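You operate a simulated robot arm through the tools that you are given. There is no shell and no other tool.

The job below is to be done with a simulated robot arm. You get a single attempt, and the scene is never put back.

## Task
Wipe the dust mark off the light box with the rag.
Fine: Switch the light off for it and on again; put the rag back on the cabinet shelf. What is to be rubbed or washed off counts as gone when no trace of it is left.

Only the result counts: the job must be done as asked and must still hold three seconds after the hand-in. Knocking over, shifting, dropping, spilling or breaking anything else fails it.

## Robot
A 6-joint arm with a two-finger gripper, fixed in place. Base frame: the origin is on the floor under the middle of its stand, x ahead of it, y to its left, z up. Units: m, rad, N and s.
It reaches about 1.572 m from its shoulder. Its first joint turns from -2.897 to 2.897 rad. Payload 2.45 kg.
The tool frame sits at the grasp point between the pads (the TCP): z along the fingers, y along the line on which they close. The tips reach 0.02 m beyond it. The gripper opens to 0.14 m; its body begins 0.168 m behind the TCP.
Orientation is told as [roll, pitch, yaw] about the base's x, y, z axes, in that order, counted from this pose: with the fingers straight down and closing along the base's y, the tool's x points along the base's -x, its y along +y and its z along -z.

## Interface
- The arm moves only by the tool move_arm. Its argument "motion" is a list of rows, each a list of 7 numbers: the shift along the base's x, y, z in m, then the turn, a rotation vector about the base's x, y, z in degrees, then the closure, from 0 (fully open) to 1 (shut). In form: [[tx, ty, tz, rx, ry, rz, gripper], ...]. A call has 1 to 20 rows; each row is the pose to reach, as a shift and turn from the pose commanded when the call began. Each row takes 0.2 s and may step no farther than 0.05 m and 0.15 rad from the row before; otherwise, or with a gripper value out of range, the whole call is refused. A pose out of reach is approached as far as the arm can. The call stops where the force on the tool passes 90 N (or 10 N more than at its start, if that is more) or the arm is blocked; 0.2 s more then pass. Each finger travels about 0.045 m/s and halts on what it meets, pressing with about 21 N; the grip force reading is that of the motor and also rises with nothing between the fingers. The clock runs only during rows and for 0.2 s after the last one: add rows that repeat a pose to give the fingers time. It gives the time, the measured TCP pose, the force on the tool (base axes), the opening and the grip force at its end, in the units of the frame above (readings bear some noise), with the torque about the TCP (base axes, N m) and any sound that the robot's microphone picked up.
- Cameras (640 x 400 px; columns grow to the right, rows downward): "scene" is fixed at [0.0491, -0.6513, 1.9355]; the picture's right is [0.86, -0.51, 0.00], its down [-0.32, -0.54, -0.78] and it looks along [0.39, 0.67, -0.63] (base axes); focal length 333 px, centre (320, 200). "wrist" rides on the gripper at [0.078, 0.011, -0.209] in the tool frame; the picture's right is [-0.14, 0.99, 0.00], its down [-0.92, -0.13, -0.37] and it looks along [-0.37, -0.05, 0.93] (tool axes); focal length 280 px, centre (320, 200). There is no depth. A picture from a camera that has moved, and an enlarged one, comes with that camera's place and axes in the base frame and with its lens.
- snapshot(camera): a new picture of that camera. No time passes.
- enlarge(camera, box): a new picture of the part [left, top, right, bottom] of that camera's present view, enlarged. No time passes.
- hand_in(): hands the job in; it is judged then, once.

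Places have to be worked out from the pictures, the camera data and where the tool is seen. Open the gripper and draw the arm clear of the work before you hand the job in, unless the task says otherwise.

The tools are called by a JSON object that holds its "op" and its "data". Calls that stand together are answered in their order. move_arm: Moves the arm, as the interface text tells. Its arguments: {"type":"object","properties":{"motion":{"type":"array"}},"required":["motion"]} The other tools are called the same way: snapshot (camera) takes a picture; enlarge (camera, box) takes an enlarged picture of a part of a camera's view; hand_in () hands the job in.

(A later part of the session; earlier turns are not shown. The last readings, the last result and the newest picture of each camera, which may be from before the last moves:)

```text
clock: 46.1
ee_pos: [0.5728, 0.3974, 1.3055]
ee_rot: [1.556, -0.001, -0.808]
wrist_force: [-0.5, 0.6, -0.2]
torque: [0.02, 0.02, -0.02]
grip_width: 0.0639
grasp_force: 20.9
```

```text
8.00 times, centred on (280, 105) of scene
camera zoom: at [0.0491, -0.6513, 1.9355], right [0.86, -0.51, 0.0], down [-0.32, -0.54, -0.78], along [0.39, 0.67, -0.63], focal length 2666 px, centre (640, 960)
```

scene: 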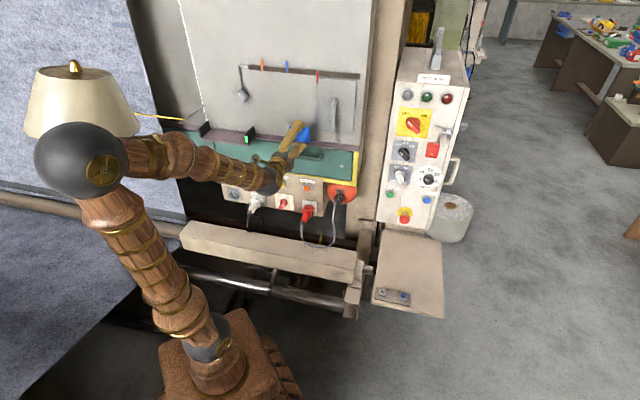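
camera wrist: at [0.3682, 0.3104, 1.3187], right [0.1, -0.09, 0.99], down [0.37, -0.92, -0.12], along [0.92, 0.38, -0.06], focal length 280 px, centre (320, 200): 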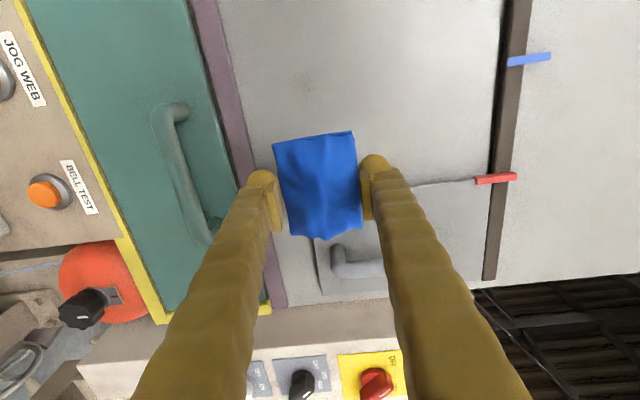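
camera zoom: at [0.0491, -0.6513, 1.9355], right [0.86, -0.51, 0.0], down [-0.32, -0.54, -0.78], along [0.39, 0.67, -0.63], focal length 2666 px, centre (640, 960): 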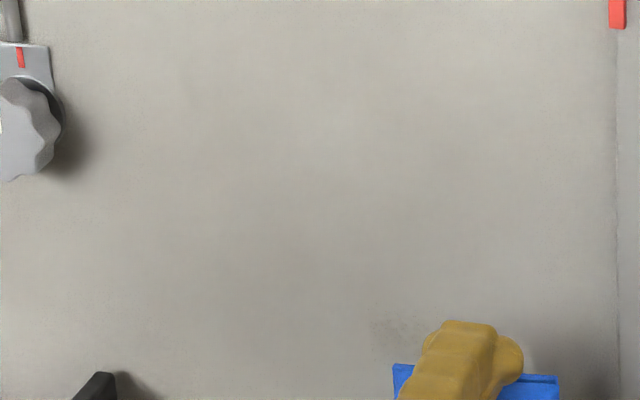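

Most of the mark is gone, but a faint rest remains at its lower right. I zoom in to place it.

{"op": "enlarge", "data": {"camera": "scene", "box": [268, 102, 316, 132]}}

{"op": "enlarge", "data": {"camera": "wrist", "box": [240, 30, 400, 130]}}

```text
13.33 times, centred on (292, 117) of scene
camera zoom: at [0.0491, -0.6513, 1.9355], right [0.86, -0.51, 0.0], down [-0.32, -0.54, -0.78], along [0.39, 0.67, -0.63], focal length 4443 px, centre (693, 1307)
```

zoom: 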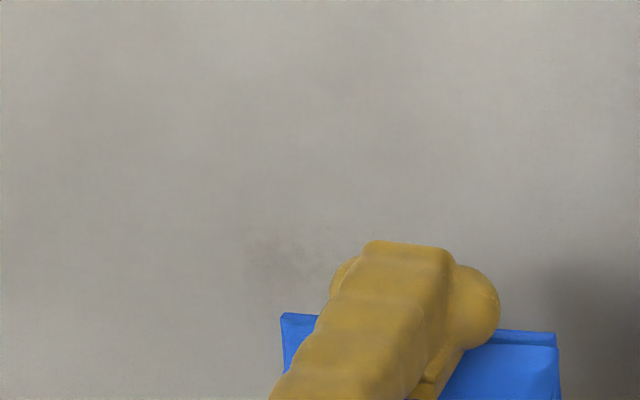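

```text
4.00 times, centred on (320, 80) of wrist
camera zoom: at [0.3682, 0.3104, 1.3187], right [0.1, -0.09, 0.99], down [0.37, -0.92, -0.12], along [0.92, 0.38, -0.06], focal length 1122 px, centre (320, 680)
```

zoom: 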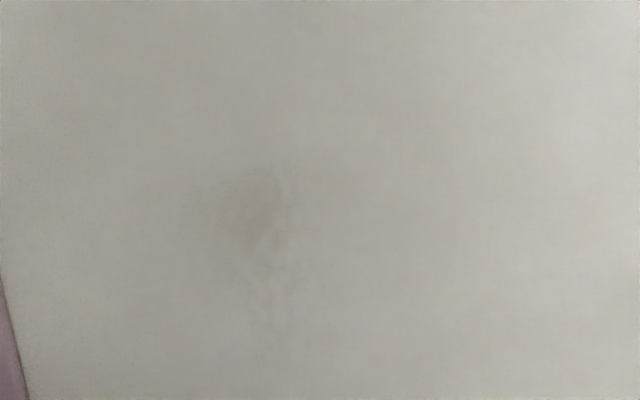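

The rest is faint, at about u 0.03–0.07 and z 1.28–1.315. I return with the rag centred on it at u≈0.05 and approach to just short of contact.

{"op": "move_arm", "data": {"motion": [[0.0027, 0.0288, -0.0014, 0, 0, 0, 0.9], [0.0053, 0.0577, -0.0028, 0, 0, 0, 0.9], [0.008, 0.0865, -0.0042, 0, 0, 0, 0.9], [0.0106, 0.1153, -0.0055, 0, 0, 0, 0.9], [0.0106, 0.1153, -0.0055, 0, 0, 0, 0.9]]}}

{"op": "snapshot", "data": {"camera": "scene"}}

{"op": "enlarge", "data": {"camera": "scene", "box": [256, 90, 320, 130]}}

```text
clock: 47.3
ee_pos: [0.5854, 0.5127, 1.2994]
ee_rot: [1.557, 0.0, -0.81]
wrist_force: [0.1, 0.1, -0.5]
torque: [0.01, 0.0, 0.03]
grip_width: 0.0638
grasp_force: 20.8
```

```text
taken
```

scene: 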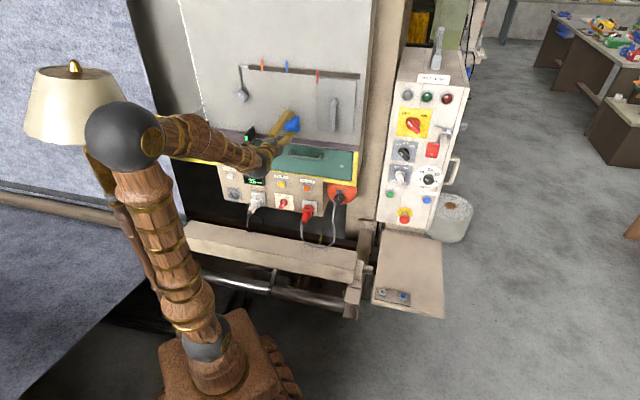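

```text
10.00 times, centred on (288, 110) of scene
camera zoom: at [0.0491, -0.6513, 1.9355], right [0.86, -0.51, 0.0], down [-0.32, -0.54, -0.78], along [0.39, 0.67, -0.63], focal length 3333 px, centre (640, 1100)
```

zoom: 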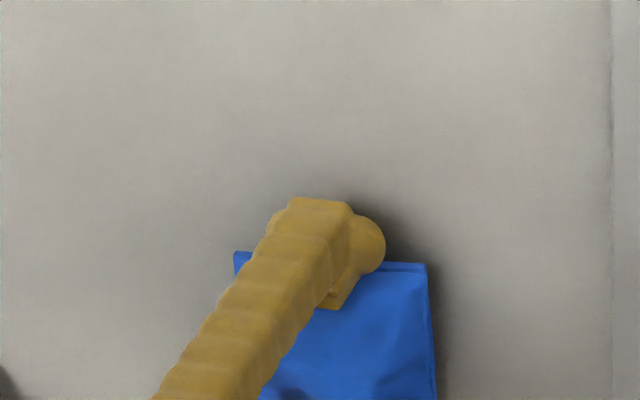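

Not in contact yet at v=0.7765. I step forward 9 mm in small steps and read the force.

{"op": "move_arm", "data": {"motion": [[0.0021, 0.0021, 0, 0, 0, 0, 0.9], [0.0042, 0.0042, 0, 0, 0, 0, 0.9], [0.0057, 0.0057, 0, 0, 0, 0, 0.9], [0.0064, 0.0064, 0, 0, 0, 0, 0.9], [0.0064, 0.0064, 0, 0, 0, 0, 0.9]]}}

```text
clock: 48.5
ee_pos: [0.5892, 0.5204, 1.2999]
ee_rot: [1.558, -0.002, -0.81]
wrist_force: [-0.1, 0.0, -0.1]
torque: [0.02, 0.01, 0.01]
grip_width: 0.0637
grasp_force: 20.6
```

{"op": "move_arm", "data": {"motion": [[0.0011, 0.0011, 0, 0, 0, 0, 0.9], [0.0021, 0.0021, 0, 0, 0, 0, 0.9], [0.0021, 0.0021, 0, 0, 0, 0, 0.9]]}}

```text
clock: 49.3
ee_pos: [0.5933, 0.5201, 1.3001]
ee_rot: [1.559, -0.003, -0.81]
wrist_force: [0.5, 0.4, -0.1]
torque: [-0.05, 0.02, -0.01]
grip_width: 0.0637
grasp_force: 20.7
```

Still no contact at v=0.787, so another 3 mm.

{"op": "move_arm", "data": {"motion": [[0.0011, 0.0011, 0, 0, 0, 0, 0.9], [0.0021, 0.0021, 0, 0, 0, 0, 0.9], [0.0021, 0.0021, 0, 0, 0, 0, 0.9]]}}

{"op": "enlarge", "data": {"camera": "scene", "box": [270, 105, 318, 135]}}

{"op": "enlarge", "data": {"camera": "wrist", "box": [230, 120, 410, 245]}}

```text
clock: 50.1
ee_pos: [0.5943, 0.5225, 1.2999]
ee_rot: [1.557, -0.002, -0.809]
wrist_force: [-7.0, -9.9, -2.9]
torque: [0.12, 0.01, -0.55]
grip_width: 0.0635
grasp_force: 21.0
```

```text
13.33 times, centred on (294, 120) of scene
camera zoom: at [0.0491, -0.6513, 1.9355], right [0.86, -0.51, 0.0], down [-0.32, -0.54, -0.78], along [0.39, 0.67, -0.63], focal length 4443 px, centre (667, 1267)
```

zoom: 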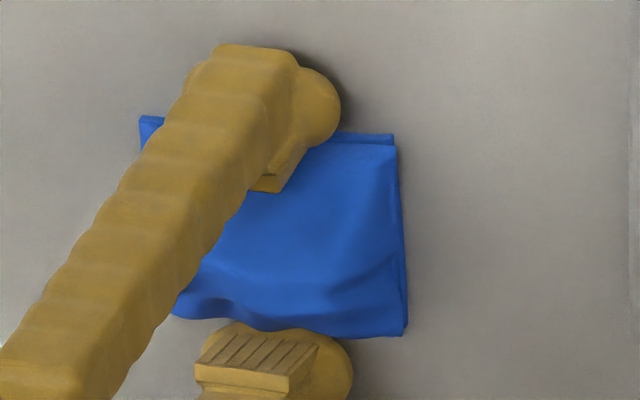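

```text
3.20 times, centred on (320, 182) of wrist
camera zoom: at [0.3894, 0.4352, 1.3136], right [0.1, -0.09, 0.99], down [0.37, -0.92, -0.12], along [0.92, 0.38, -0.06], focal length 897 px, centre (320, 256)
```

zoom: 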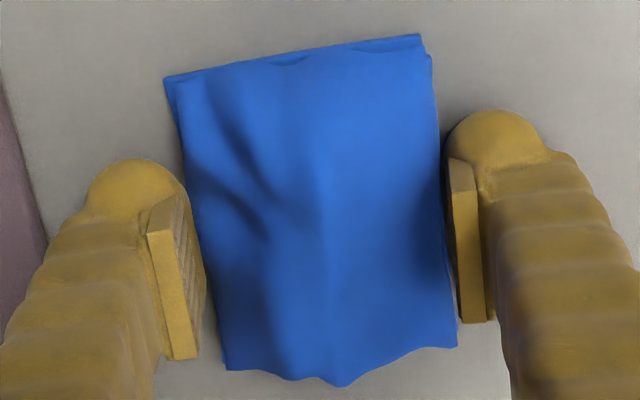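

Contact at v=0.790 with 12 N, on the right edge only. I yaw another -1.5° to lay the rag flat again.

{"op": "move_arm", "data": {"motion": [[0.0003, 0.0003, 0, 0, 0, -0.75, 0.9], [0.0005, 0.0005, 0, 0, 0, -1.5, 0.9], [0.0005, 0.0005, 0, 0, 0, -1.5, 0.9]]}}

```text
clock: 50.9
ee_pos: [0.595, 0.523, 1.2997]
ee_rot: [1.558, -0.004, -0.837]
wrist_force: [-28.3, -29.8, -4.5]
torque: [0.61, -0.67, 0.39]
grip_width: 0.0636
grasp_force: 20.6
```

The force jumped to 41 N, loaded towards the top, so a fingertip is probably touching as well. I back off 1.5 mm and level the pitch a little (+0.7°).

{"op": "move_arm", "data": {"motion": [[-0.0006, -0.0006, 0, 0.25, -0.25, 0, 0.9], [-0.0011, -0.0011, 0, 0.5, -0.5, 0, 0.9], [-0.0011, -0.0011, 0, 0.5, -0.5, 0, 0.9]]}}

{"op": "enlarge", "data": {"camera": "scene", "box": [270, 105, 318, 135]}}

{"op": "enlarge", "data": {"camera": "wrist", "box": [230, 120, 410, 245]}}

```text
clock: 51.7
ee_pos: [0.5948, 0.5234, 1.2997]
ee_rot: [1.57, -0.002, -0.836]
wrist_force: [-4.8, -2.1, 3.0]
torque: [0.21, -0.19, 0.05]
grip_width: 0.0636
grasp_force: 21.0
```

```text
13.33 times, centred on (294, 120) of scene
camera zoom: at [0.0491, -0.6513, 1.9355], right [0.86, -0.51, 0.0], down [-0.32, -0.54, -0.78], along [0.39, 0.67, -0.63], focal length 4443 px, centre (667, 1267)
```

zoom: 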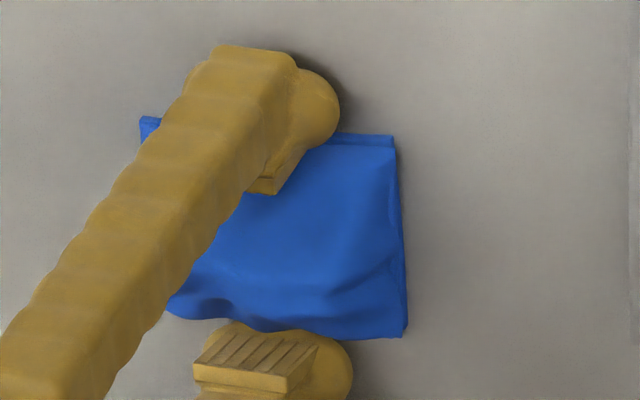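

```text
3.20 times, centred on (320, 182) of wrist
camera zoom: at [0.3874, 0.4414, 1.3102], right [0.09, -0.1, 0.99], down [0.34, -0.93, -0.13], along [0.93, 0.35, -0.05], focal length 897 px, centre (320, 256)
```

zoom: 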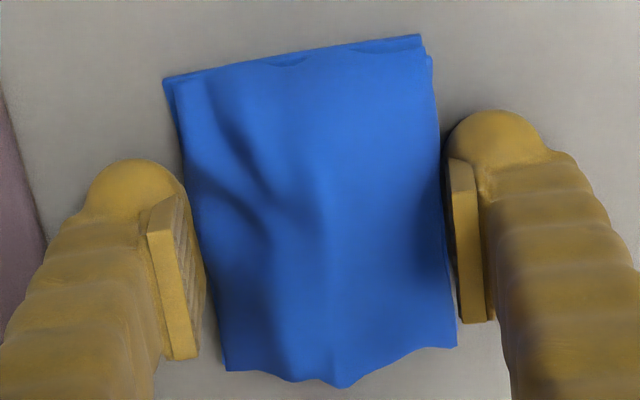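

The remaining contact is at the upper fingertip: the rag has slid back flush with the tips. If I yaw the tool +6°, the rag's right edge will lead by about 3 mm. So I back off, move left and set that yaw, then sweep the edge across the rest of the mark.

{"op": "move_arm", "data": {"motion": [[-0.0085, -0.0085, 0, 0, 0, 0, 0.9], [-0.025, 0.008, 0, 0, 0, 2, 0.9], [-0.0415, 0.0245, 0, 0, 0, 4, 0.9], [-0.058, 0.041, 0, 0, 0, 6, 0.9], [-0.058, 0.041, 0, 0, 0, 6, 0.9]]}}

{"op": "snapshot", "data": {"camera": "scene"}}

{"op": "enlarge", "data": {"camera": "scene", "box": [256, 95, 320, 135]}}

{"op": "enlarge", "data": {"camera": "wrist", "box": [220, 110, 420, 265]}}

```text
clock: 52.9
ee_pos: [0.5361, 0.564, 1.3018]
ee_rot: [1.569, -0.002, -0.731]
wrist_force: [0.2, 0.6, 0.0]
torque: [0.01, 0.0, 0.01]
grip_width: 0.0638
grasp_force: 21.1
```

```text
taken
```

scene: 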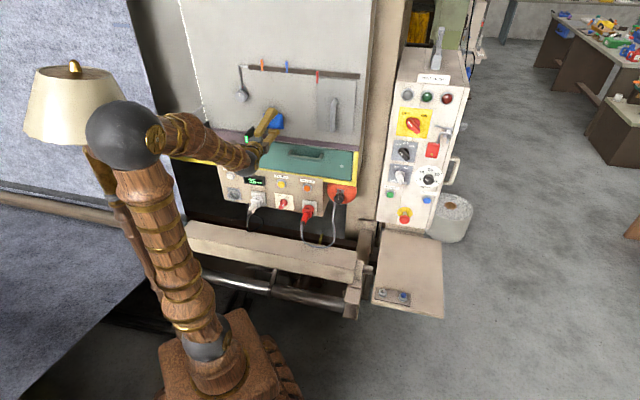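

```text
10.00 times, centred on (288, 115) of scene
camera zoom: at [0.0491, -0.6513, 1.9355], right [0.86, -0.51, 0.0], down [-0.32, -0.54, -0.78], along [0.39, 0.67, -0.63], focal length 3333 px, centre (640, 1050)
```

zoom: 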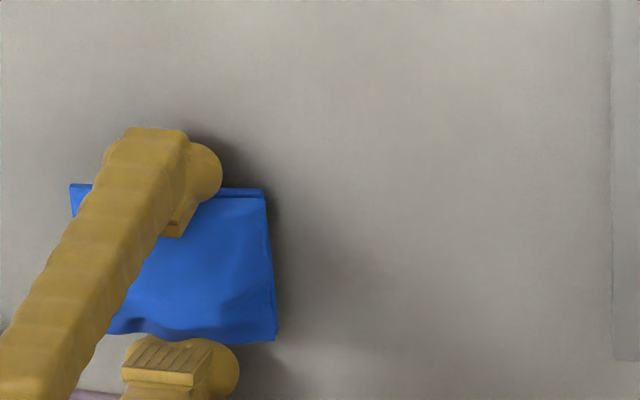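

```text
2.58 times, centred on (320, 188) of wrist
camera zoom: at [0.3384, 0.4608, 1.3114], right [0.1, -0.09, 0.99], down [0.44, -0.89, -0.13], along [0.89, 0.45, -0.05], focal length 724 px, centre (320, 232)
```

zoom: 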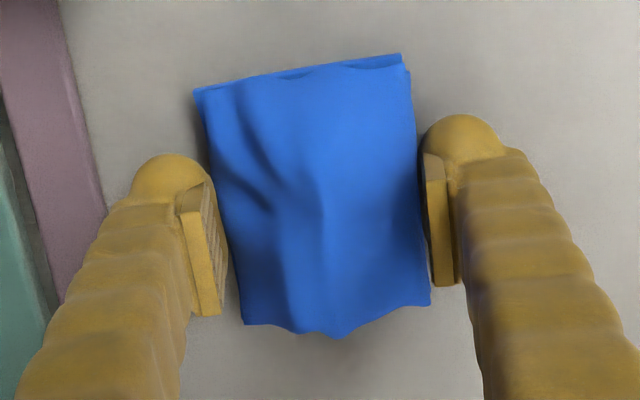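

Now the rag's right edge leads. I step forward until the edge touches.

{"op": "move_arm", "data": {"motion": [[0.0021, 0.0021, 0, 0, 0, 0, 0.9], [0.0042, 0.0042, 0, 0, 0, 0, 0.9], [0.0049, 0.0049, 0, 0, 0, 0, 0.9], [0.0049, 0.0049, 0, 0, 0, 0, 0.9]]}}

```text
clock: 53.9
ee_pos: [0.5404, 0.5685, 1.2992]
ee_rot: [1.569, -0.002, -0.732]
wrist_force: [-0.8, -0.6, -1.1]
torque: [-0.02, 0.0, -0.01]
grip_width: 0.0637
grasp_force: 21.1
```

{"op": "move_arm", "data": {"motion": [[0.0011, 0.0011, 0, 0, 0, 0, 0.9], [0.0021, 0.0021, 0, 0, 0, 0, 0.9], [0.0021, 0.0021, 0, 0, 0, 0, 0.9]]}}

```text
clock: 54.7
ee_pos: [0.5413, 0.5705, 1.3002]
ee_rot: [1.568, -0.003, -0.732]
wrist_force: [-5.8, -9.7, -0.2]
torque: [-0.13, 0.11, -0.51]
grip_width: 0.0636
grasp_force: 20.8
```

The right edge touches with 11 N. I sweep 6 cm to the right and back.

{"op": "move_arm", "data": {"motion": [[0.0071, -0.0071, 0, 0, 0, 0, 0.9], [0.0141, -0.0141, 0, 0, 0, 0, 0.9], [0.0212, -0.0212, 0, 0, 0, 0, 0.9], [0.0283, -0.0283, 0, 0, 0, 0, 0.9], [0.0354, -0.0354, 0, 0, 0, 0, 0.9], [0.0424, -0.0424, 0, 0, 0, 0, 0.9]]}}

{"op": "enlarge", "data": {"camera": "scene", "box": [256, 95, 320, 135]}}

```text
clock: 56.1
ee_pos: [0.5859, 0.5282, 1.3011]
ee_rot: [1.569, -0.001, -0.731]
wrist_force: [-12.6, -5.8, 0.1]
torque: [-0.02, -0.02, -0.43]
grip_width: 0.064
grasp_force: 20.8
```

```text
10.00 times, centred on (288, 115) of scene
camera zoom: at [0.0491, -0.6513, 1.9355], right [0.86, -0.51, 0.0], down [-0.32, -0.54, -0.78], along [0.39, 0.67, -0.63], focal length 3333 px, centre (640, 1050)
```

zoom: 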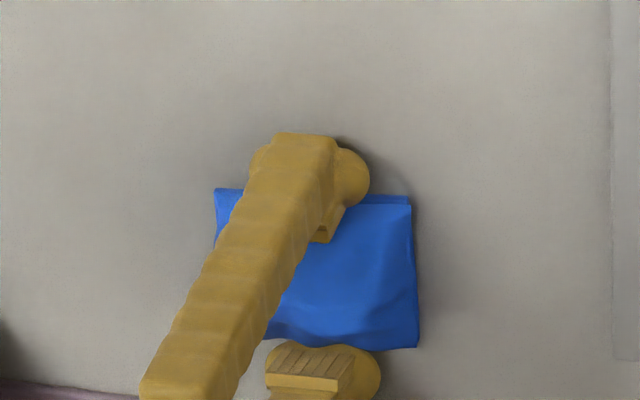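

Contact held at 13 N all the way. I go back left, then repeat slightly lower, and return.

{"op": "move_arm", "data": {"motion": [[-0.0071, 0.0071, 0, 0, 0, 0, 0.9], [-0.0141, 0.0141, 0, 0, 0, 0, 0.9], [-0.0212, 0.0212, 0, 0, 0, 0, 0.9], [-0.0283, 0.0283, 0, 0, 0, 0, 0.9], [-0.0354, 0.0354, 0, 0, 0, 0, 0.9], [-0.0424, 0.0424, 0, 0, 0, 0, 0.9], [-0.0424, 0.0424, -0.008, 0, 0, 0, 0.9], [-0.0354, 0.0354, -0.008, 0, 0, 0, 0.9], [-0.0283, 0.0283, -0.008, 0, 0, 0, 0.9], [-0.0212, 0.0212, -0.008, 0, 0, 0, 0.9], [-0.0141, 0.0141, -0.008, 0, 0, 0, 0.9], [-0.0071, 0.0071, -0.008, 0, 0, 0, 0.9], [0, 0, -0.008, 0, 0, 0, 0.9]]}}

{"op": "enlarge", "data": {"camera": "scene", "box": [240, 85, 320, 135]}}

```text
clock: 58.9
ee_pos: [0.5841, 0.527, 1.2911]
ee_rot: [1.568, -0.002, -0.732]
wrist_force: [0.1, 0.4, -0.4]
torque: [0.06, 0.0, 0.0]
grip_width: 0.0636
grasp_force: 21.2
```

```text
8.00 times, centred on (280, 110) of scene
camera zoom: at [0.0491, -0.6513, 1.9355], right [0.86, -0.51, 0.0], down [-0.32, -0.54, -0.78], along [0.39, 0.67, -0.63], focal length 2666 px, centre (640, 920)
```

zoom: 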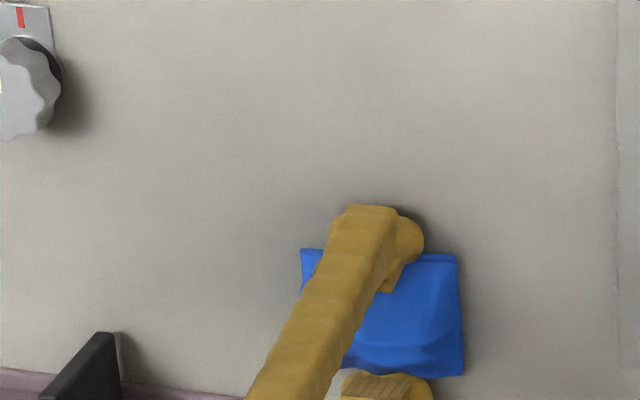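

There is no force on the lower pass, so the rag has probably pivoted in the jaws. I retreat and sidestep to inspect the surface again.

{"op": "move_arm", "data": {"motion": [[-0.02, -0.02, 0.004, 0, 0, 0, 0.9], [-0.04, -0.045, 0.008, 0, 0, 0, 0.9], [-0.035, -0.085, 0.012, 0, 0, 0, 0.9], [-0.01, -0.125, 0.014, 0, 0, 0, 0.9], [0.005, -0.165, 0.014, 0, 0, 0, 0.9], [0.005, -0.165, 0.014, 0, 0, 0, 0.9]]}}

{"op": "snapshot", "data": {"camera": "wrist"}}

{"op": "enlarge", "data": {"camera": "scene", "box": [240, 80, 320, 130]}}

{"op": "enlarge", "data": {"camera": "scene", "box": [268, 102, 316, 132]}}

```text
clock: 60.3
ee_pos: [0.5909, 0.3646, 1.3013]
ee_rot: [1.569, -0.002, -0.73]
wrist_force: [-0.1, -0.2, -0.5]
torque: [0.03, -0.02, 0.01]
grip_width: 0.0636
grasp_force: 21.5
```

```text
taken
camera wrist: at [0.3928, 0.2618, 1.3127], right [0.1, -0.09, 0.99], down [0.44, -0.89, -0.13], along [0.89, 0.45, -0.05], focal length 280 px, centre (320, 200)
```

wrist: 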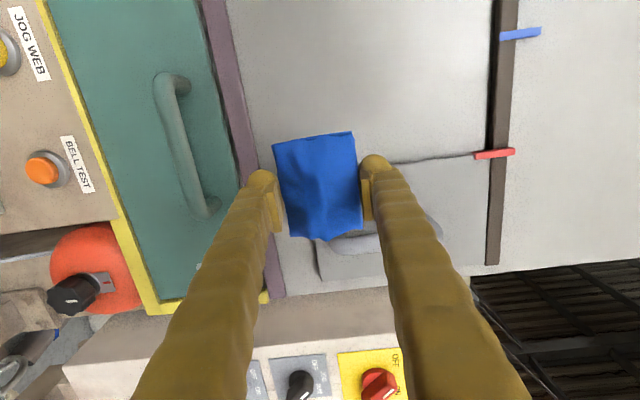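

```text
8.00 times, centred on (280, 105) of scene
camera zoom: at [0.0491, -0.6513, 1.9355], right [0.86, -0.51, 0.0], down [-0.32, -0.54, -0.78], along [0.39, 0.67, -0.63], focal length 2666 px, centre (640, 960)
```

zoom: 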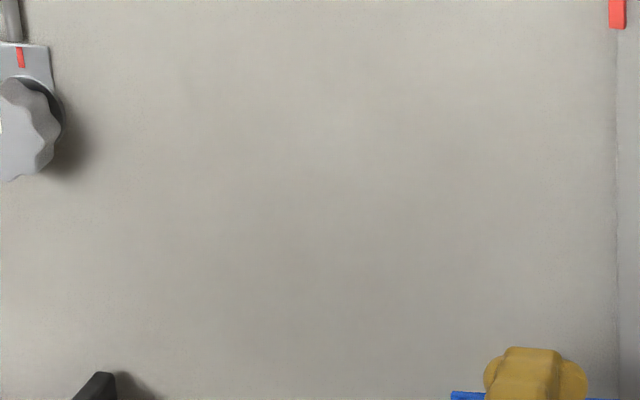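

```text
13.33 times, centred on (292, 117) of scene
camera zoom: at [0.0491, -0.6513, 1.9355], right [0.86, -0.51, 0.0], down [-0.32, -0.54, -0.78], along [0.39, 0.67, -0.63], focal length 4443 px, centre (693, 1307)
```

zoom: 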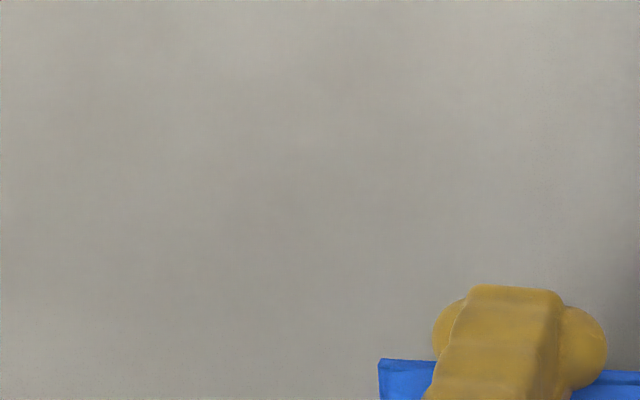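

From the scene camera the surface looks clean. I check with the wrist camera at high magnification for faint traces.

{"op": "enlarge", "data": {"camera": "wrist", "box": [240, 0, 400, 100]}}

{"op": "enlarge", "data": {"camera": "wrist", "box": [250, 50, 370, 130]}}

{"op": "enlarge", "data": {"camera": "scene", "box": [250, 95, 300, 127]}}

```text
4.00 times, centred on (320, 50) of wrist
camera zoom: at [0.3928, 0.2618, 1.3127], right [0.1, -0.09, 0.99], down [0.44, -0.89, -0.13], along [0.89, 0.45, -0.05], focal length 1122 px, centre (320, 800)
```

zoom: 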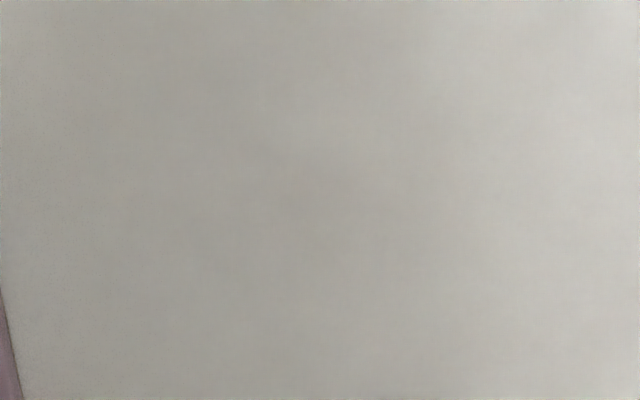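

```text
5.00 times, centred on (310, 90) of wrist
camera zoom: at [0.3928, 0.2618, 1.3127], right [0.1, -0.09, 0.99], down [0.44, -0.89, -0.13], along [0.89, 0.45, -0.05], focal length 1402 px, centre (370, 750)
```

zoom: 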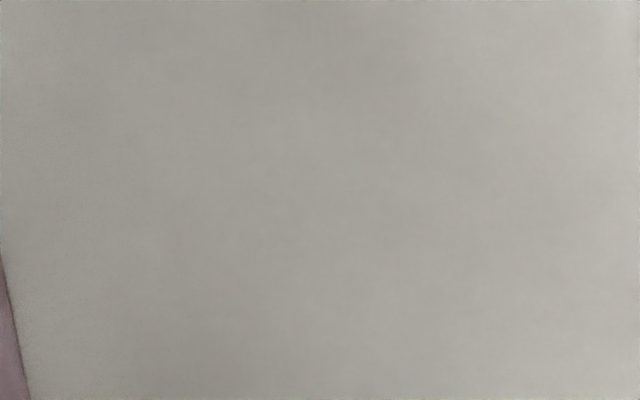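

```text
12.50 times, centred on (275, 111) of scene
camera zoom: at [0.0491, -0.6513, 1.9355], right [0.86, -0.51, 0.0], down [-0.32, -0.54, -0.78], along [0.39, 0.67, -0.63], focal length 4166 px, centre (882, 1312)
```

zoom: 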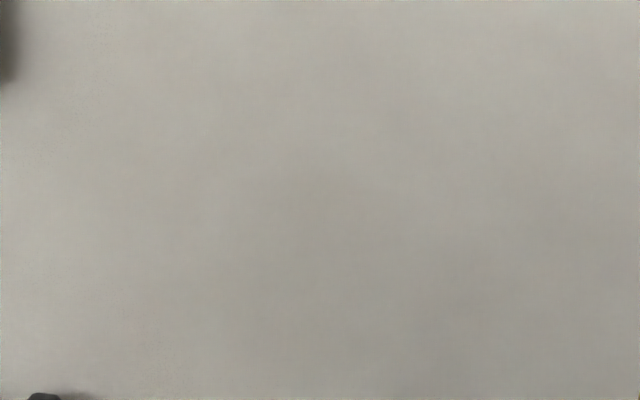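

No trace is visible. Since it has to be completely gone, I'll make one more light edge pass over the whole area, starting at u≈-0.05.

{"op": "move_arm", "data": {"motion": [[-0.013, 0.0365, 0.0007, 0, 0, 0, 0.9], [-0.026, 0.0729, 0.0013, 0, 0, 0, 0.9], [-0.039, 0.1094, 0.002, 0, 0, 0.5, 0.9], [-0.0521, 0.1459, 0.0027, 0, 0, 1, 0.9], [-0.0651, 0.1823, 0.0033, 0, 0, 1.5, 0.9], [-0.0781, 0.2188, 0.004, 0, 0, 2, 0.9], [-0.0781, 0.2188, 0.004, 0, 0, 2, 0.9]]}}

{"op": "enlarge", "data": {"camera": "scene", "box": [0, 50, 320, 250]}}

```text
clock: 61.9
ee_pos: [0.5176, 0.5837, 1.3096]
ee_rot: [1.566, -0.001, -0.7]
wrist_force: [0.9, 0.3, -0.8]
torque: [-0.01, -0.02, 0.0]
grip_width: 0.0637
grasp_force: 20.7
```

```text
2.00 times, centred on (160, 150) of scene
camera zoom: at [0.0491, -0.6513, 1.9355], right [0.86, -0.51, 0.0], down [-0.32, -0.54, -0.78], along [0.39, 0.67, -0.63], focal length 666 px, centre (640, 300)
```

zoom: 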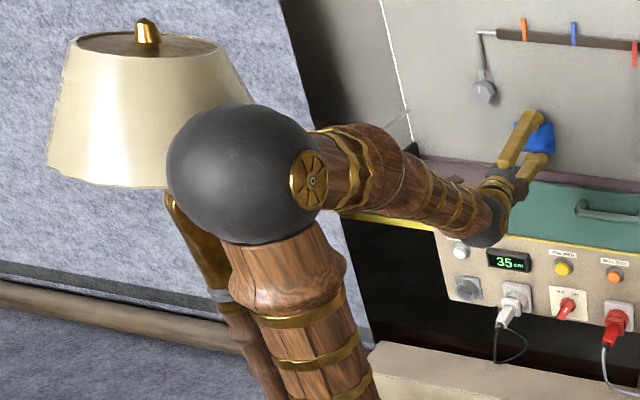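

Lamp clear and rag held. I feel forward for contact of the edge.

{"op": "move_arm", "data": {"motion": [[0.0021, 0.0021, 0, 0, 0, 0, 0.9], [0.0035, 0.0035, 0, 0, 0, 0, 0.9], [0.0046, 0.0046, 0, 0, 0, 0, 0.9], [0.0046, 0.0046, 0, 0, 0, 0, 0.9]]}}

```text
clock: 62.9
ee_pos: [0.517, 0.5858, 1.309]
ee_rot: [1.569, -0.002, -0.696]
wrist_force: [-0.1, 0.0, -0.9]
torque: [-0.04, 0.02, -0.01]
grip_width: 0.0637
grasp_force: 21.2
```

{"op": "move_arm", "data": {"motion": [[0.0011, 0.0011, 0, 0, 0, 0, 0.9], [0.0021, 0.0021, 0, 0, 0, 0, 0.9], [0.0021, 0.0021, 0, 0, 0, 0, 0.9]]}}

```text
clock: 63.7
ee_pos: [0.5181, 0.5884, 1.3098]
ee_rot: [1.57, -0.003, -0.695]
wrist_force: [-0.9, -0.5, -0.5]
torque: [0.03, 0.02, 0.0]
grip_width: 0.0633
grasp_force: 20.9
```

{"op": "move_arm", "data": {"motion": [[0.0011, 0.0011, 0, 0, 0, 0, 0.9], [0.0021, 0.0021, 0, 0, 0, 0, 0.9], [0.0021, 0.0021, 0, 0, 0, 0, 0.9]]}}

```text
clock: 64.5
ee_pos: [0.5209, 0.5904, 1.3096]
ee_rot: [1.57, -0.002, -0.697]
wrist_force: [0.3, 0.5, -0.3]
torque: [0.01, 0.01, 0.02]
grip_width: 0.0635
grasp_force: 20.9
```

{"op": "move_arm", "data": {"motion": [[0.0007, 0.0007, 0, 0, 0, 0, 0.9], [0.0014, 0.0014, 0, 0, 0, 0, 0.9], [0.0014, 0.0014, 0, 0, 0, 0, 0.9]]}}

```text
clock: 65.3
ee_pos: [0.5226, 0.5927, 1.3096]
ee_rot: [1.568, -0.002, -0.697]
wrist_force: [-10.8, -8.9, -4.0]
torque: [-0.01, 0.16, -0.52]
grip_width: 0.0637
grasp_force: 21.1
```

Edge contact at 14 N. I sweep 10 cm to the right across the whole mark.

{"op": "move_arm", "data": {"motion": [[0.0071, -0.0071, 0, 0, 0, 0, 0.9], [0.0141, -0.0141, 0, 0, 0, 0, 0.9], [0.0212, -0.0212, 0, 0, 0, 0, 0.9], [0.0283, -0.0283, 0, 0, 0, 0, 0.9], [0.0354, -0.0354, 0, 0, 0, 0, 0.9], [0.0424, -0.0424, 0, 0, 0, 0, 0.9], [0.0495, -0.0495, 0, 0, 0, 0, 0.9], [0.0566, -0.0566, 0, 0, 0, 0, 0.9], [0.0636, -0.0636, 0, 0, 0, 0, 0.9], [0.0707, -0.0707, 0, 0, 0, 0, 0.9]]}}

```text
clock: 67.5
ee_pos: [0.5905, 0.5223, 1.3101]
ee_rot: [1.569, -0.001, -0.697]
wrist_force: [-0.6, 0.0, -0.3]
torque: [-0.02, 0.0, -0.01]
grip_width: 0.0636
grasp_force: 20.9
```

Contact was lost towards the right end, so I press 2 mm more there and read the force.

{"op": "move_arm", "data": {"motion": [[0.0007, 0.0007, -0.007, 0, 0, 0, 0.9], [0.0014, 0.0014, -0.014, 0, 0, 0, 0.9], [0.0014, 0.0014, -0.014, 0, 0, 0, 0.9]]}}

```text
clock: 68.3
ee_pos: [0.5942, 0.5233, 1.2953]
ee_rot: [1.568, -0.003, -0.697]
wrist_force: [-0.3, -0.9, -0.2]
torque: [-0.04, -0.01, -0.05]
grip_width: 0.064
grasp_force: 21.0
```

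{"op": "move_arm", "data": {"motion": [[0.0007, 0.0007, 0, 0, 0, 0, 0.9], [0.0014, 0.0014, 0, 0, 0, 0, 0.9], [0.0014, 0.0014, 0, 0, 0, 0, 0.9]]}}

```text
clock: 69.1
ee_pos: [0.5949, 0.5243, 1.2963]
ee_rot: [1.569, 0.0, -0.697]
wrist_force: [-41.0, -62.6, -9.4]
torque: [0.83, -0.56, -1.36]
grip_width: 0.0634
grasp_force: 21.1
```

That hit 73 N: the fingertips are on the panel, since the rag has been pushed back. I back off right away and withdraw for a last inspection.

{"op": "move_arm", "data": {"motion": [[-0.006, -0.006, 0, 0, 0, 0, 0.9], [-0.025, -0.025, 0.003, 0, 0, 0, 0.9], [-0.04, -0.05, 0.006, 0, 0, 0, 0.9], [-0.035, -0.09, 0.01, 0, 0, 0, 0.9], [-0.01, -0.13, 0.01, 0, 0, 0, 0.9], [0.005, -0.165, 0.01, 0, 0, 0, 0.9], [0.005, -0.165, 0.01, 0, 0, 0, 0.9]]}}

{"op": "snapshot", "data": {"camera": "wrist"}}

{"op": "snapshot", "data": {"camera": "scene"}}

{"op": "enlarge", "data": {"camera": "scene", "box": [240, 80, 320, 130]}}

{"op": "enlarge", "data": {"camera": "wrist", "box": [240, 20, 400, 120]}}

```text
clock: 70.7
ee_pos: [0.5986, 0.3599, 1.3063]
ee_rot: [1.57, -0.002, -0.696]
wrist_force: [0.7, 0.7, -0.3]
torque: [0.03, 0.01, -0.03]
grip_width: 0.0636
grasp_force: 20.6
```

```text
taken
camera wrist: at [0.4059, 0.2492, 1.3181], right [0.11, -0.09, 0.99], down [0.47, -0.87, -0.13], along [0.88, 0.48, -0.05], focal length 280 px, centre (320, 200)
```

wrist: 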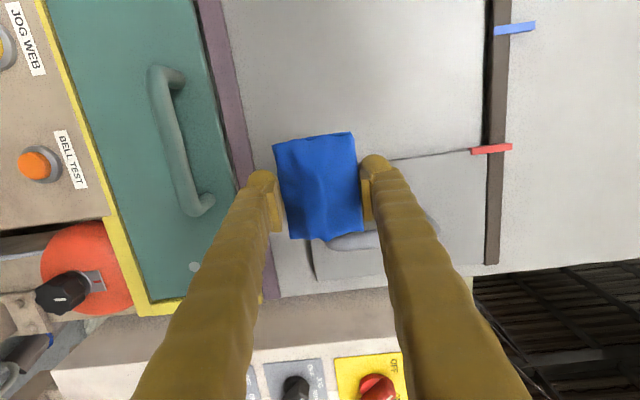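

```text
taken
```

scene: 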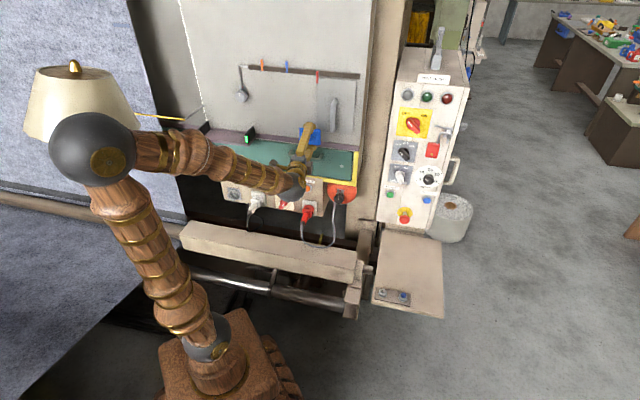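

```text
8.00 times, centred on (280, 105) of scene
camera zoom: at [0.0491, -0.6513, 1.9355], right [0.86, -0.51, 0.0], down [-0.32, -0.54, -0.78], along [0.39, 0.67, -0.63], focal length 2666 px, centre (640, 960)
```

zoom: 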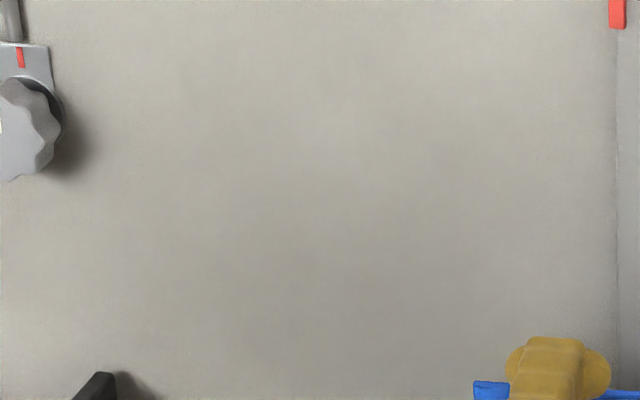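

```text
4.00 times, centred on (320, 70) of wrist
camera zoom: at [0.4059, 0.2492, 1.3181], right [0.11, -0.09, 0.99], down [0.47, -0.87, -0.13], along [0.88, 0.48, -0.05], focal length 1122 px, centre (320, 720)
```

zoom: 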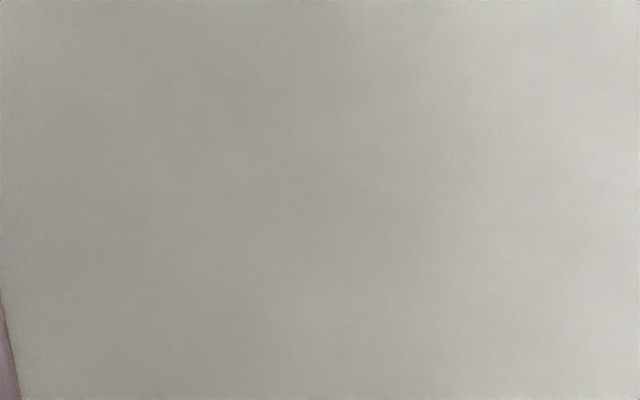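

The panel is clean with no trace visible. To put the rag back I retrace the way I came: first to the in-plane retracted pose at u=0.

{"op": "move_arm", "data": {"motion": [[-0.0262, 0.0216, 0.0046, 0, 0, -1, 0.9], [-0.0524, 0.0432, 0.0092, 0, 0, -2, 0.9], [-0.0786, 0.0648, 0.0138, 0, 0, -3, 0.9], [-0.1048, 0.0864, 0.0184, 0, 0, -4, 0.9], [-0.131, 0.108, 0.023, 0, 0, -5.1, 0.9], [-0.131, 0.108, 0.023, 0, 0, -5.1, 0.9]]}}

{"op": "snapshot", "data": {"camera": "scene"}}

{"op": "snapshot", "data": {"camera": "wrist"}}

```text
clock: 72.1
ee_pos: [0.4701, 0.4682, 1.3269]
ee_rot: [1.569, -0.001, -0.787]
wrist_force: [-0.2, -0.2, -0.7]
torque: [0.01, -0.01, 0.01]
grip_width: 0.0637
grasp_force: 20.4
```

```text
taken
```

scene: 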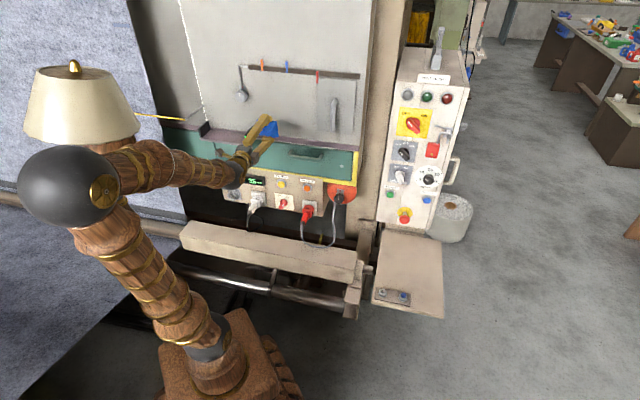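

```text
taken
camera wrist: at [0.2674, 0.3776, 1.3373], right [0.1, -0.1, 0.99], down [0.39, -0.91, -0.13], along [0.92, 0.4, -0.05], focal length 280 px, centre (320, 200)
```

wrist: 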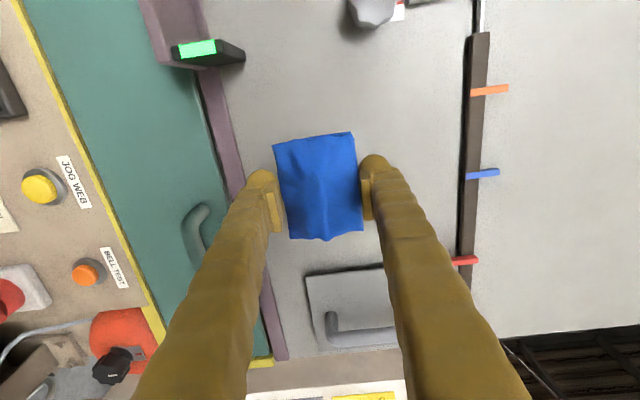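

I'm in-plane. Now I tilt the fingers back down in the arm's plane.

{"op": "move_arm", "data": {"motion": [[-0.0082, -0.0082, 0.0025, -5.303, 5.303, 0, 0.9], [-0.0164, -0.0164, 0.005, -10.607, 10.607, 0, 0.9], [-0.0246, -0.0246, 0.0075, -15.91, 15.91, 0, 0.9], [-0.0328, -0.0328, 0.01, -21.213, 21.213, 0, 0.9], [-0.041, -0.041, 0.0125, -26.517, 26.517, 0, 0.9], [-0.0491, -0.0491, 0.015, -31.82, 31.82, 0, 0.9], [-0.0573, -0.0573, 0.0175, -37.123, 37.123, 0, 0.9], [-0.0655, -0.0655, 0.02, -42.427, 42.427, 0, 0.9], [-0.0737, -0.0737, 0.0225, -47.73, 47.73, 0, 0.9], [-0.0819, -0.0819, 0.025, -53.033, 53.033, 0, 0.9], [-0.0901, -0.0901, 0.0275, -58.337, 58.337, 0, 0.9], [-0.0983, -0.0983, 0.03, -63.64, 63.64, 0, 0.9]]}}

{"op": "snapshot", "data": {"camera": "scene"}}

{"op": "snapshot", "data": {"camera": "wrist"}}

```text
clock: 74.7
ee_pos: [0.3713, 0.3686, 1.3608]
ee_rot: [-0.003, 0.0, -0.784]
wrist_force: [-0.3, -0.2, -0.5]
torque: [0.04, -0.02, 0.01]
grip_width: 0.0637
grasp_force: 21.1
out of reach, approached as far as the arm can: row 3
```

```text
taken
```

scene: 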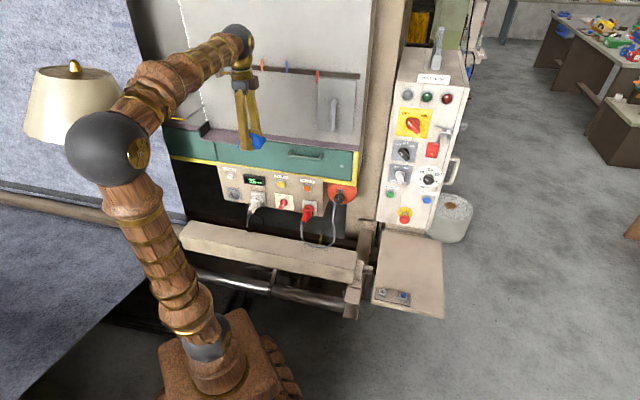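

```text
taken
camera wrist: at [0.3248, 0.4319, 1.568], right [0.8, 0.6, 0.0], down [0.56, -0.74, 0.37], along [0.22, -0.3, -0.93], focal length 280 px, centre (320, 200)
```

wrist: 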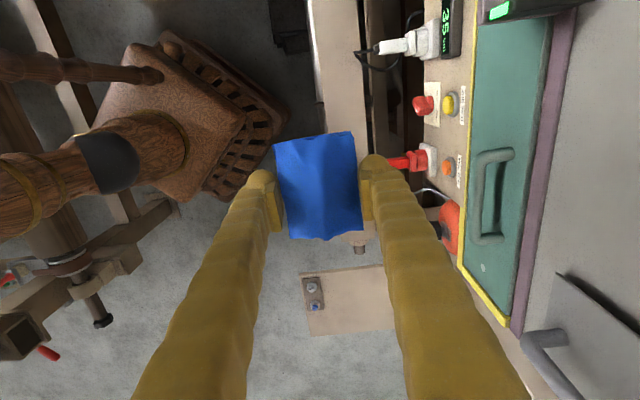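

The wrist view also shows the mark's place clean. I carry the rag back over to the shelf with the fingers down.

{"op": "move_arm", "data": {"motion": [[0.0257, -0.0286, -0.0228, 0, 0, 0, 0.9], [0.0515, -0.0572, -0.0456, 0, 0, 0, 0.9], [0.0772, -0.0858, -0.0683, 0, 0, 0, 0.9], [0.1029, -0.1144, -0.0911, 0, 0, 0, 0.9], [0.1286, -0.143, -0.1139, 0, 0, 0.5, 0.9], [0.1544, -0.1716, -0.1367, 0, 0, 1, 0.9], [0.1801, -0.2002, -0.1594, 0, 0, 1.5, 0.9], [0.2058, -0.2288, -0.1822, 0, 0, 2, 0.9], [0.2316, -0.2574, -0.205, 0, 0, 2.5, 0.9], [0.2573, -0.2859, -0.2278, 0, 0, 3, 0.9], [0.283, -0.3145, -0.2506, 0, 0, 3.5, 0.9], [0.3087, -0.3431, -0.2733, 0, 0, 4, 0.9], [0.3345, -0.3717, -0.2961, 0, 0, 4.5, 0.9], [0.3602, -0.4003, -0.3189, 0, 0, 5, 0.9], [0.3859, -0.4289, -0.3417, 0, 0, 5.5, 0.9], [0.4116, -0.4575, -0.3644, 0, 0, 6, 0.9], [0.4374, -0.4861, -0.3872, 0, 0, 6.4, 0.9], [0.4631, -0.5147, -0.41, 0, 0, 6.4, 0.9]]}}

{"op": "snapshot", "data": {"camera": "scene"}}

{"op": "snapshot", "data": {"camera": "wrist"}}

```text
clock: 78.5
ee_pos: [0.8341, -0.1485, 0.951]
ee_rot: [0.001, -0.002, -0.67]
wrist_force: [-0.1, -1.0, 0.0]
torque: [0.02, 0.01, -0.01]
grip_width: 0.0635
grasp_force: 21.3
```

```text
taken
```

scene: 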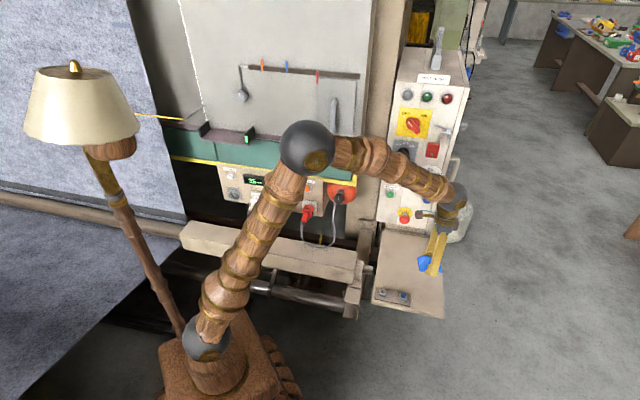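

```text
taken
camera wrist: at [0.7814, -0.0902, 1.1599], right [0.72, 0.69, 0.0], down [0.64, -0.67, 0.37], along [0.25, -0.27, -0.93], focal length 280 px, centre (320, 200)
```

wrist: 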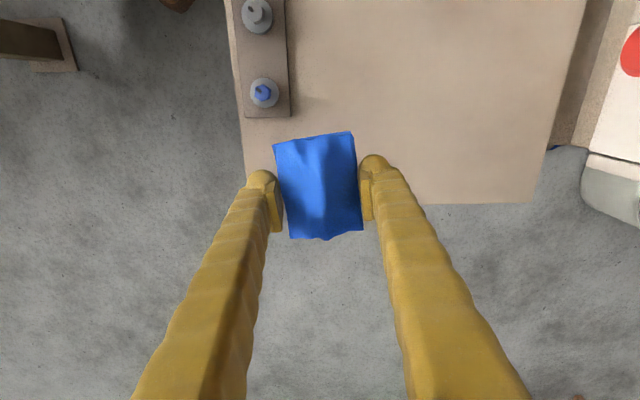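

The rag is above its old place. I lower to just above the shelf, z≈0.803.

{"op": "move_arm", "data": {"motion": [[0, 0.0006, -0.04, 0, 0, 0, 0.9], [0, 0.0012, -0.08, 0, 0, 0, 0.9], [0, 0.0018, -0.115, 0, 0, 0, 0.9], [0, 0.0024, -0.138, 0, 0, 0, 0.9], [0, 0.0024, -0.148, 0, 0, 0, 0.9], [0, 0.0024, -0.148, 0, 0, 0, 0.9]]}}

{"op": "enlarge", "data": {"camera": "scene", "box": [376, 240, 456, 300]}}

{"op": "enlarge", "data": {"camera": "wrist", "box": [190, 100, 450, 262]}}

```text
clock: 79.9
ee_pos: [0.8338, -0.1413, 0.8004]
ee_rot: [-0.003, 0.0, -0.671]
wrist_force: [-1.7, -2.2, 12.3]
torque: [0.31, 0.54, 0.1]
grip_width: 0.064
grasp_force: 21.2
```

```text
6.67 times, centred on (416, 270) of scene
camera zoom: at [0.0491, -0.6513, 1.9355], right [0.86, -0.51, 0.0], down [-0.32, -0.54, -0.78], along [0.39, 0.67, -0.63], focal length 2222 px, centre (-320, -267)
```

zoom: 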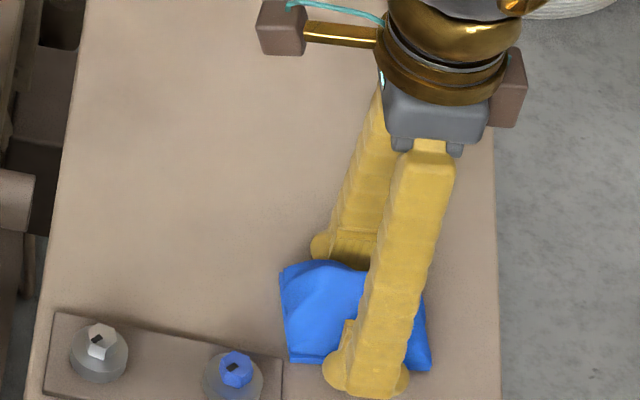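

```text
2.46 times, centred on (320, 181) of wrist
camera zoom: at [0.7812, -0.0847, 1.0093], right [0.72, 0.69, 0.0], down [0.64, -0.67, 0.37], along [0.25, -0.27, -0.93], focal length 690 px, centre (320, 247)
```

zoom: 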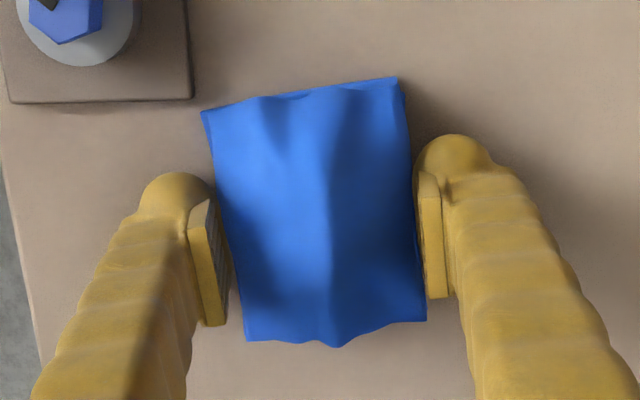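

The rag's far end touches the shelf with 12 N because the rag is slightly tilted in the jaws. I open slowly so it settles flat in its old place.

{"op": "move_arm", "data": {"motion": [[0, 0, 0, 0, 0, 0, 0.55], [0, 0, 0, 0, 0, 0, 0.5], [0, 0, 0, 0, 0, 0, 0.4], [0, 0, 0, 0, 0, 0, 0.3], [0, 0, 0, 0, 0, 0, 0.2], [0, 0, 0, 0, 0, 0, 0.1], [0, 0, 0, 0, 0, 0, 0.1]]}}

{"op": "enlarge", "data": {"camera": "scene", "box": [376, 240, 456, 300]}}

{"op": "enlarge", "data": {"camera": "wrist", "box": [190, 100, 450, 262]}}

```text
clock: 81.5
ee_pos: [0.8356, -0.1413, 0.7996]
ee_rot: [-0.001, -0.001, -0.673]
wrist_force: [-0.5, 0.1, 0.4]
torque: [0.0, -0.03, -0.02]
grip_width: 0.1261
grasp_force: 0.1
```

```text
6.67 times, centred on (416, 270) of scene
camera zoom: at [0.0491, -0.6513, 1.9355], right [0.86, -0.51, 0.0], down [-0.32, -0.54, -0.78], along [0.39, 0.67, -0.63], focal length 2222 px, centre (-320, -267)
```

zoom: 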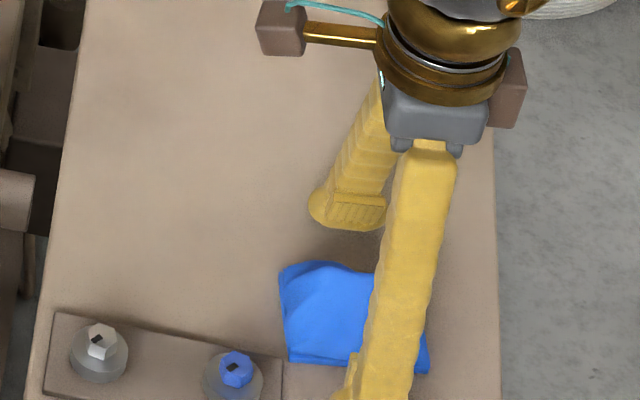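

```text
2.46 times, centred on (320, 181) of wrist
camera zoom: at [0.7812, -0.0846, 1.0089], right [0.72, 0.69, 0.0], down [0.64, -0.67, 0.37], along [0.25, -0.27, -0.93], focal length 690 px, centre (320, 247)
```

zoom: 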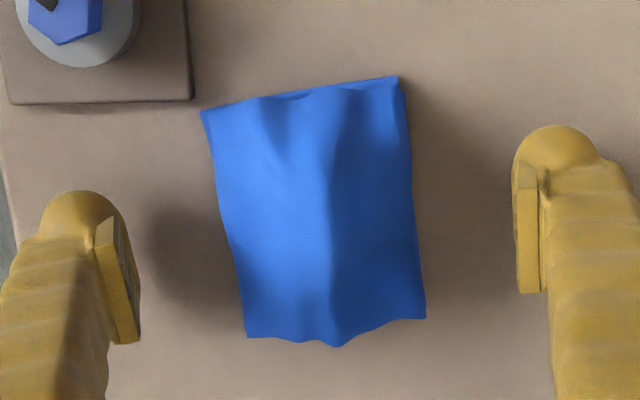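

The rag lies flat at its old place and is free of the fingers. I lift straight up, then roll the gripper towards the orientation for the knob.

{"op": "move_arm", "data": {"motion": [[0, 0, 0.02, 0, 0, 0, 0.1], [0, 0, 0.05, 0, 0, 0, 0.1], [0, 0, 0.09, 0, 0, 0, 0.1], [0, 0, 0.12, 0, 0, -7.4, 0.15], [0, 0, 0.15, 0, 0, -14.8, 0.2], [0, 0, 0.18, 0, 0, -22.2, 0.3], [0, 0, 0.21, 0, 0, -29.6, 0.4], [0, 0, 0.24, 0, 0, -37, 0.45], [0, 0, 0.26, 0, 0, -44.4, 0.45], [0, 0, 0.28, 0, 0, -51.8, 0.45], [0, 0, 0.3, 0, 0, -59.2, 0.45], [0, 0, 0.3, 0, 0, -66.5, 0.45]]}}

{"op": "snapshot", "data": {"camera": "scene"}}

{"op": "snapshot", "data": {"camera": "wrist"}}

{"op": "enlarge", "data": {"camera": "scene", "box": [366, 225, 450, 322]}}

```text
clock: 84.1
ee_pos: [0.8341, -0.1423, 1.1026]
ee_rot: [-0.002, 0.0, -1.834]
wrist_force: [0.2, 0.4, 0.0]
torque: [0.01, -0.03, 0.0]
grip_width: 0.0771
grasp_force: 0.0
```

```text
taken
```

scene: 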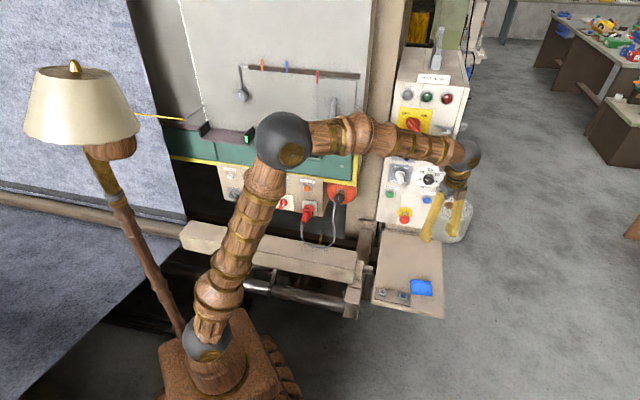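

```text
taken
camera wrist: at [0.8658, -0.0699, 1.3112], right [0.92, -0.39, 0.0], down [-0.36, -0.86, 0.37], along [-0.15, -0.34, -0.93], focal length 280 px, centre (320, 200)
```

wrist: 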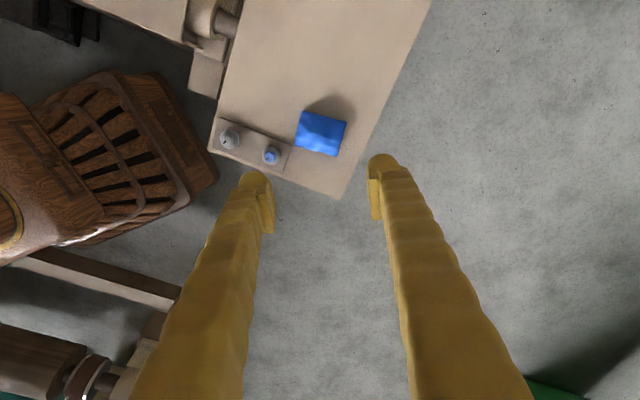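

```text
4.12 times, centred on (408, 274) of scene
camera zoom: at [0.0491, -0.6513, 1.9355], right [0.86, -0.51, 0.0], down [-0.32, -0.54, -0.78], along [0.39, 0.67, -0.63], focal length 1374 px, centre (-43, -103)
```

zoom: 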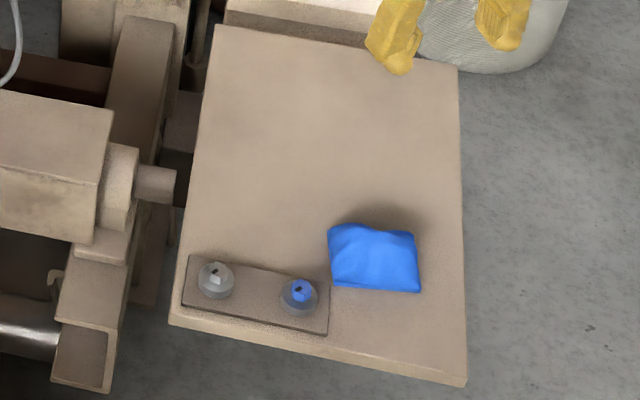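

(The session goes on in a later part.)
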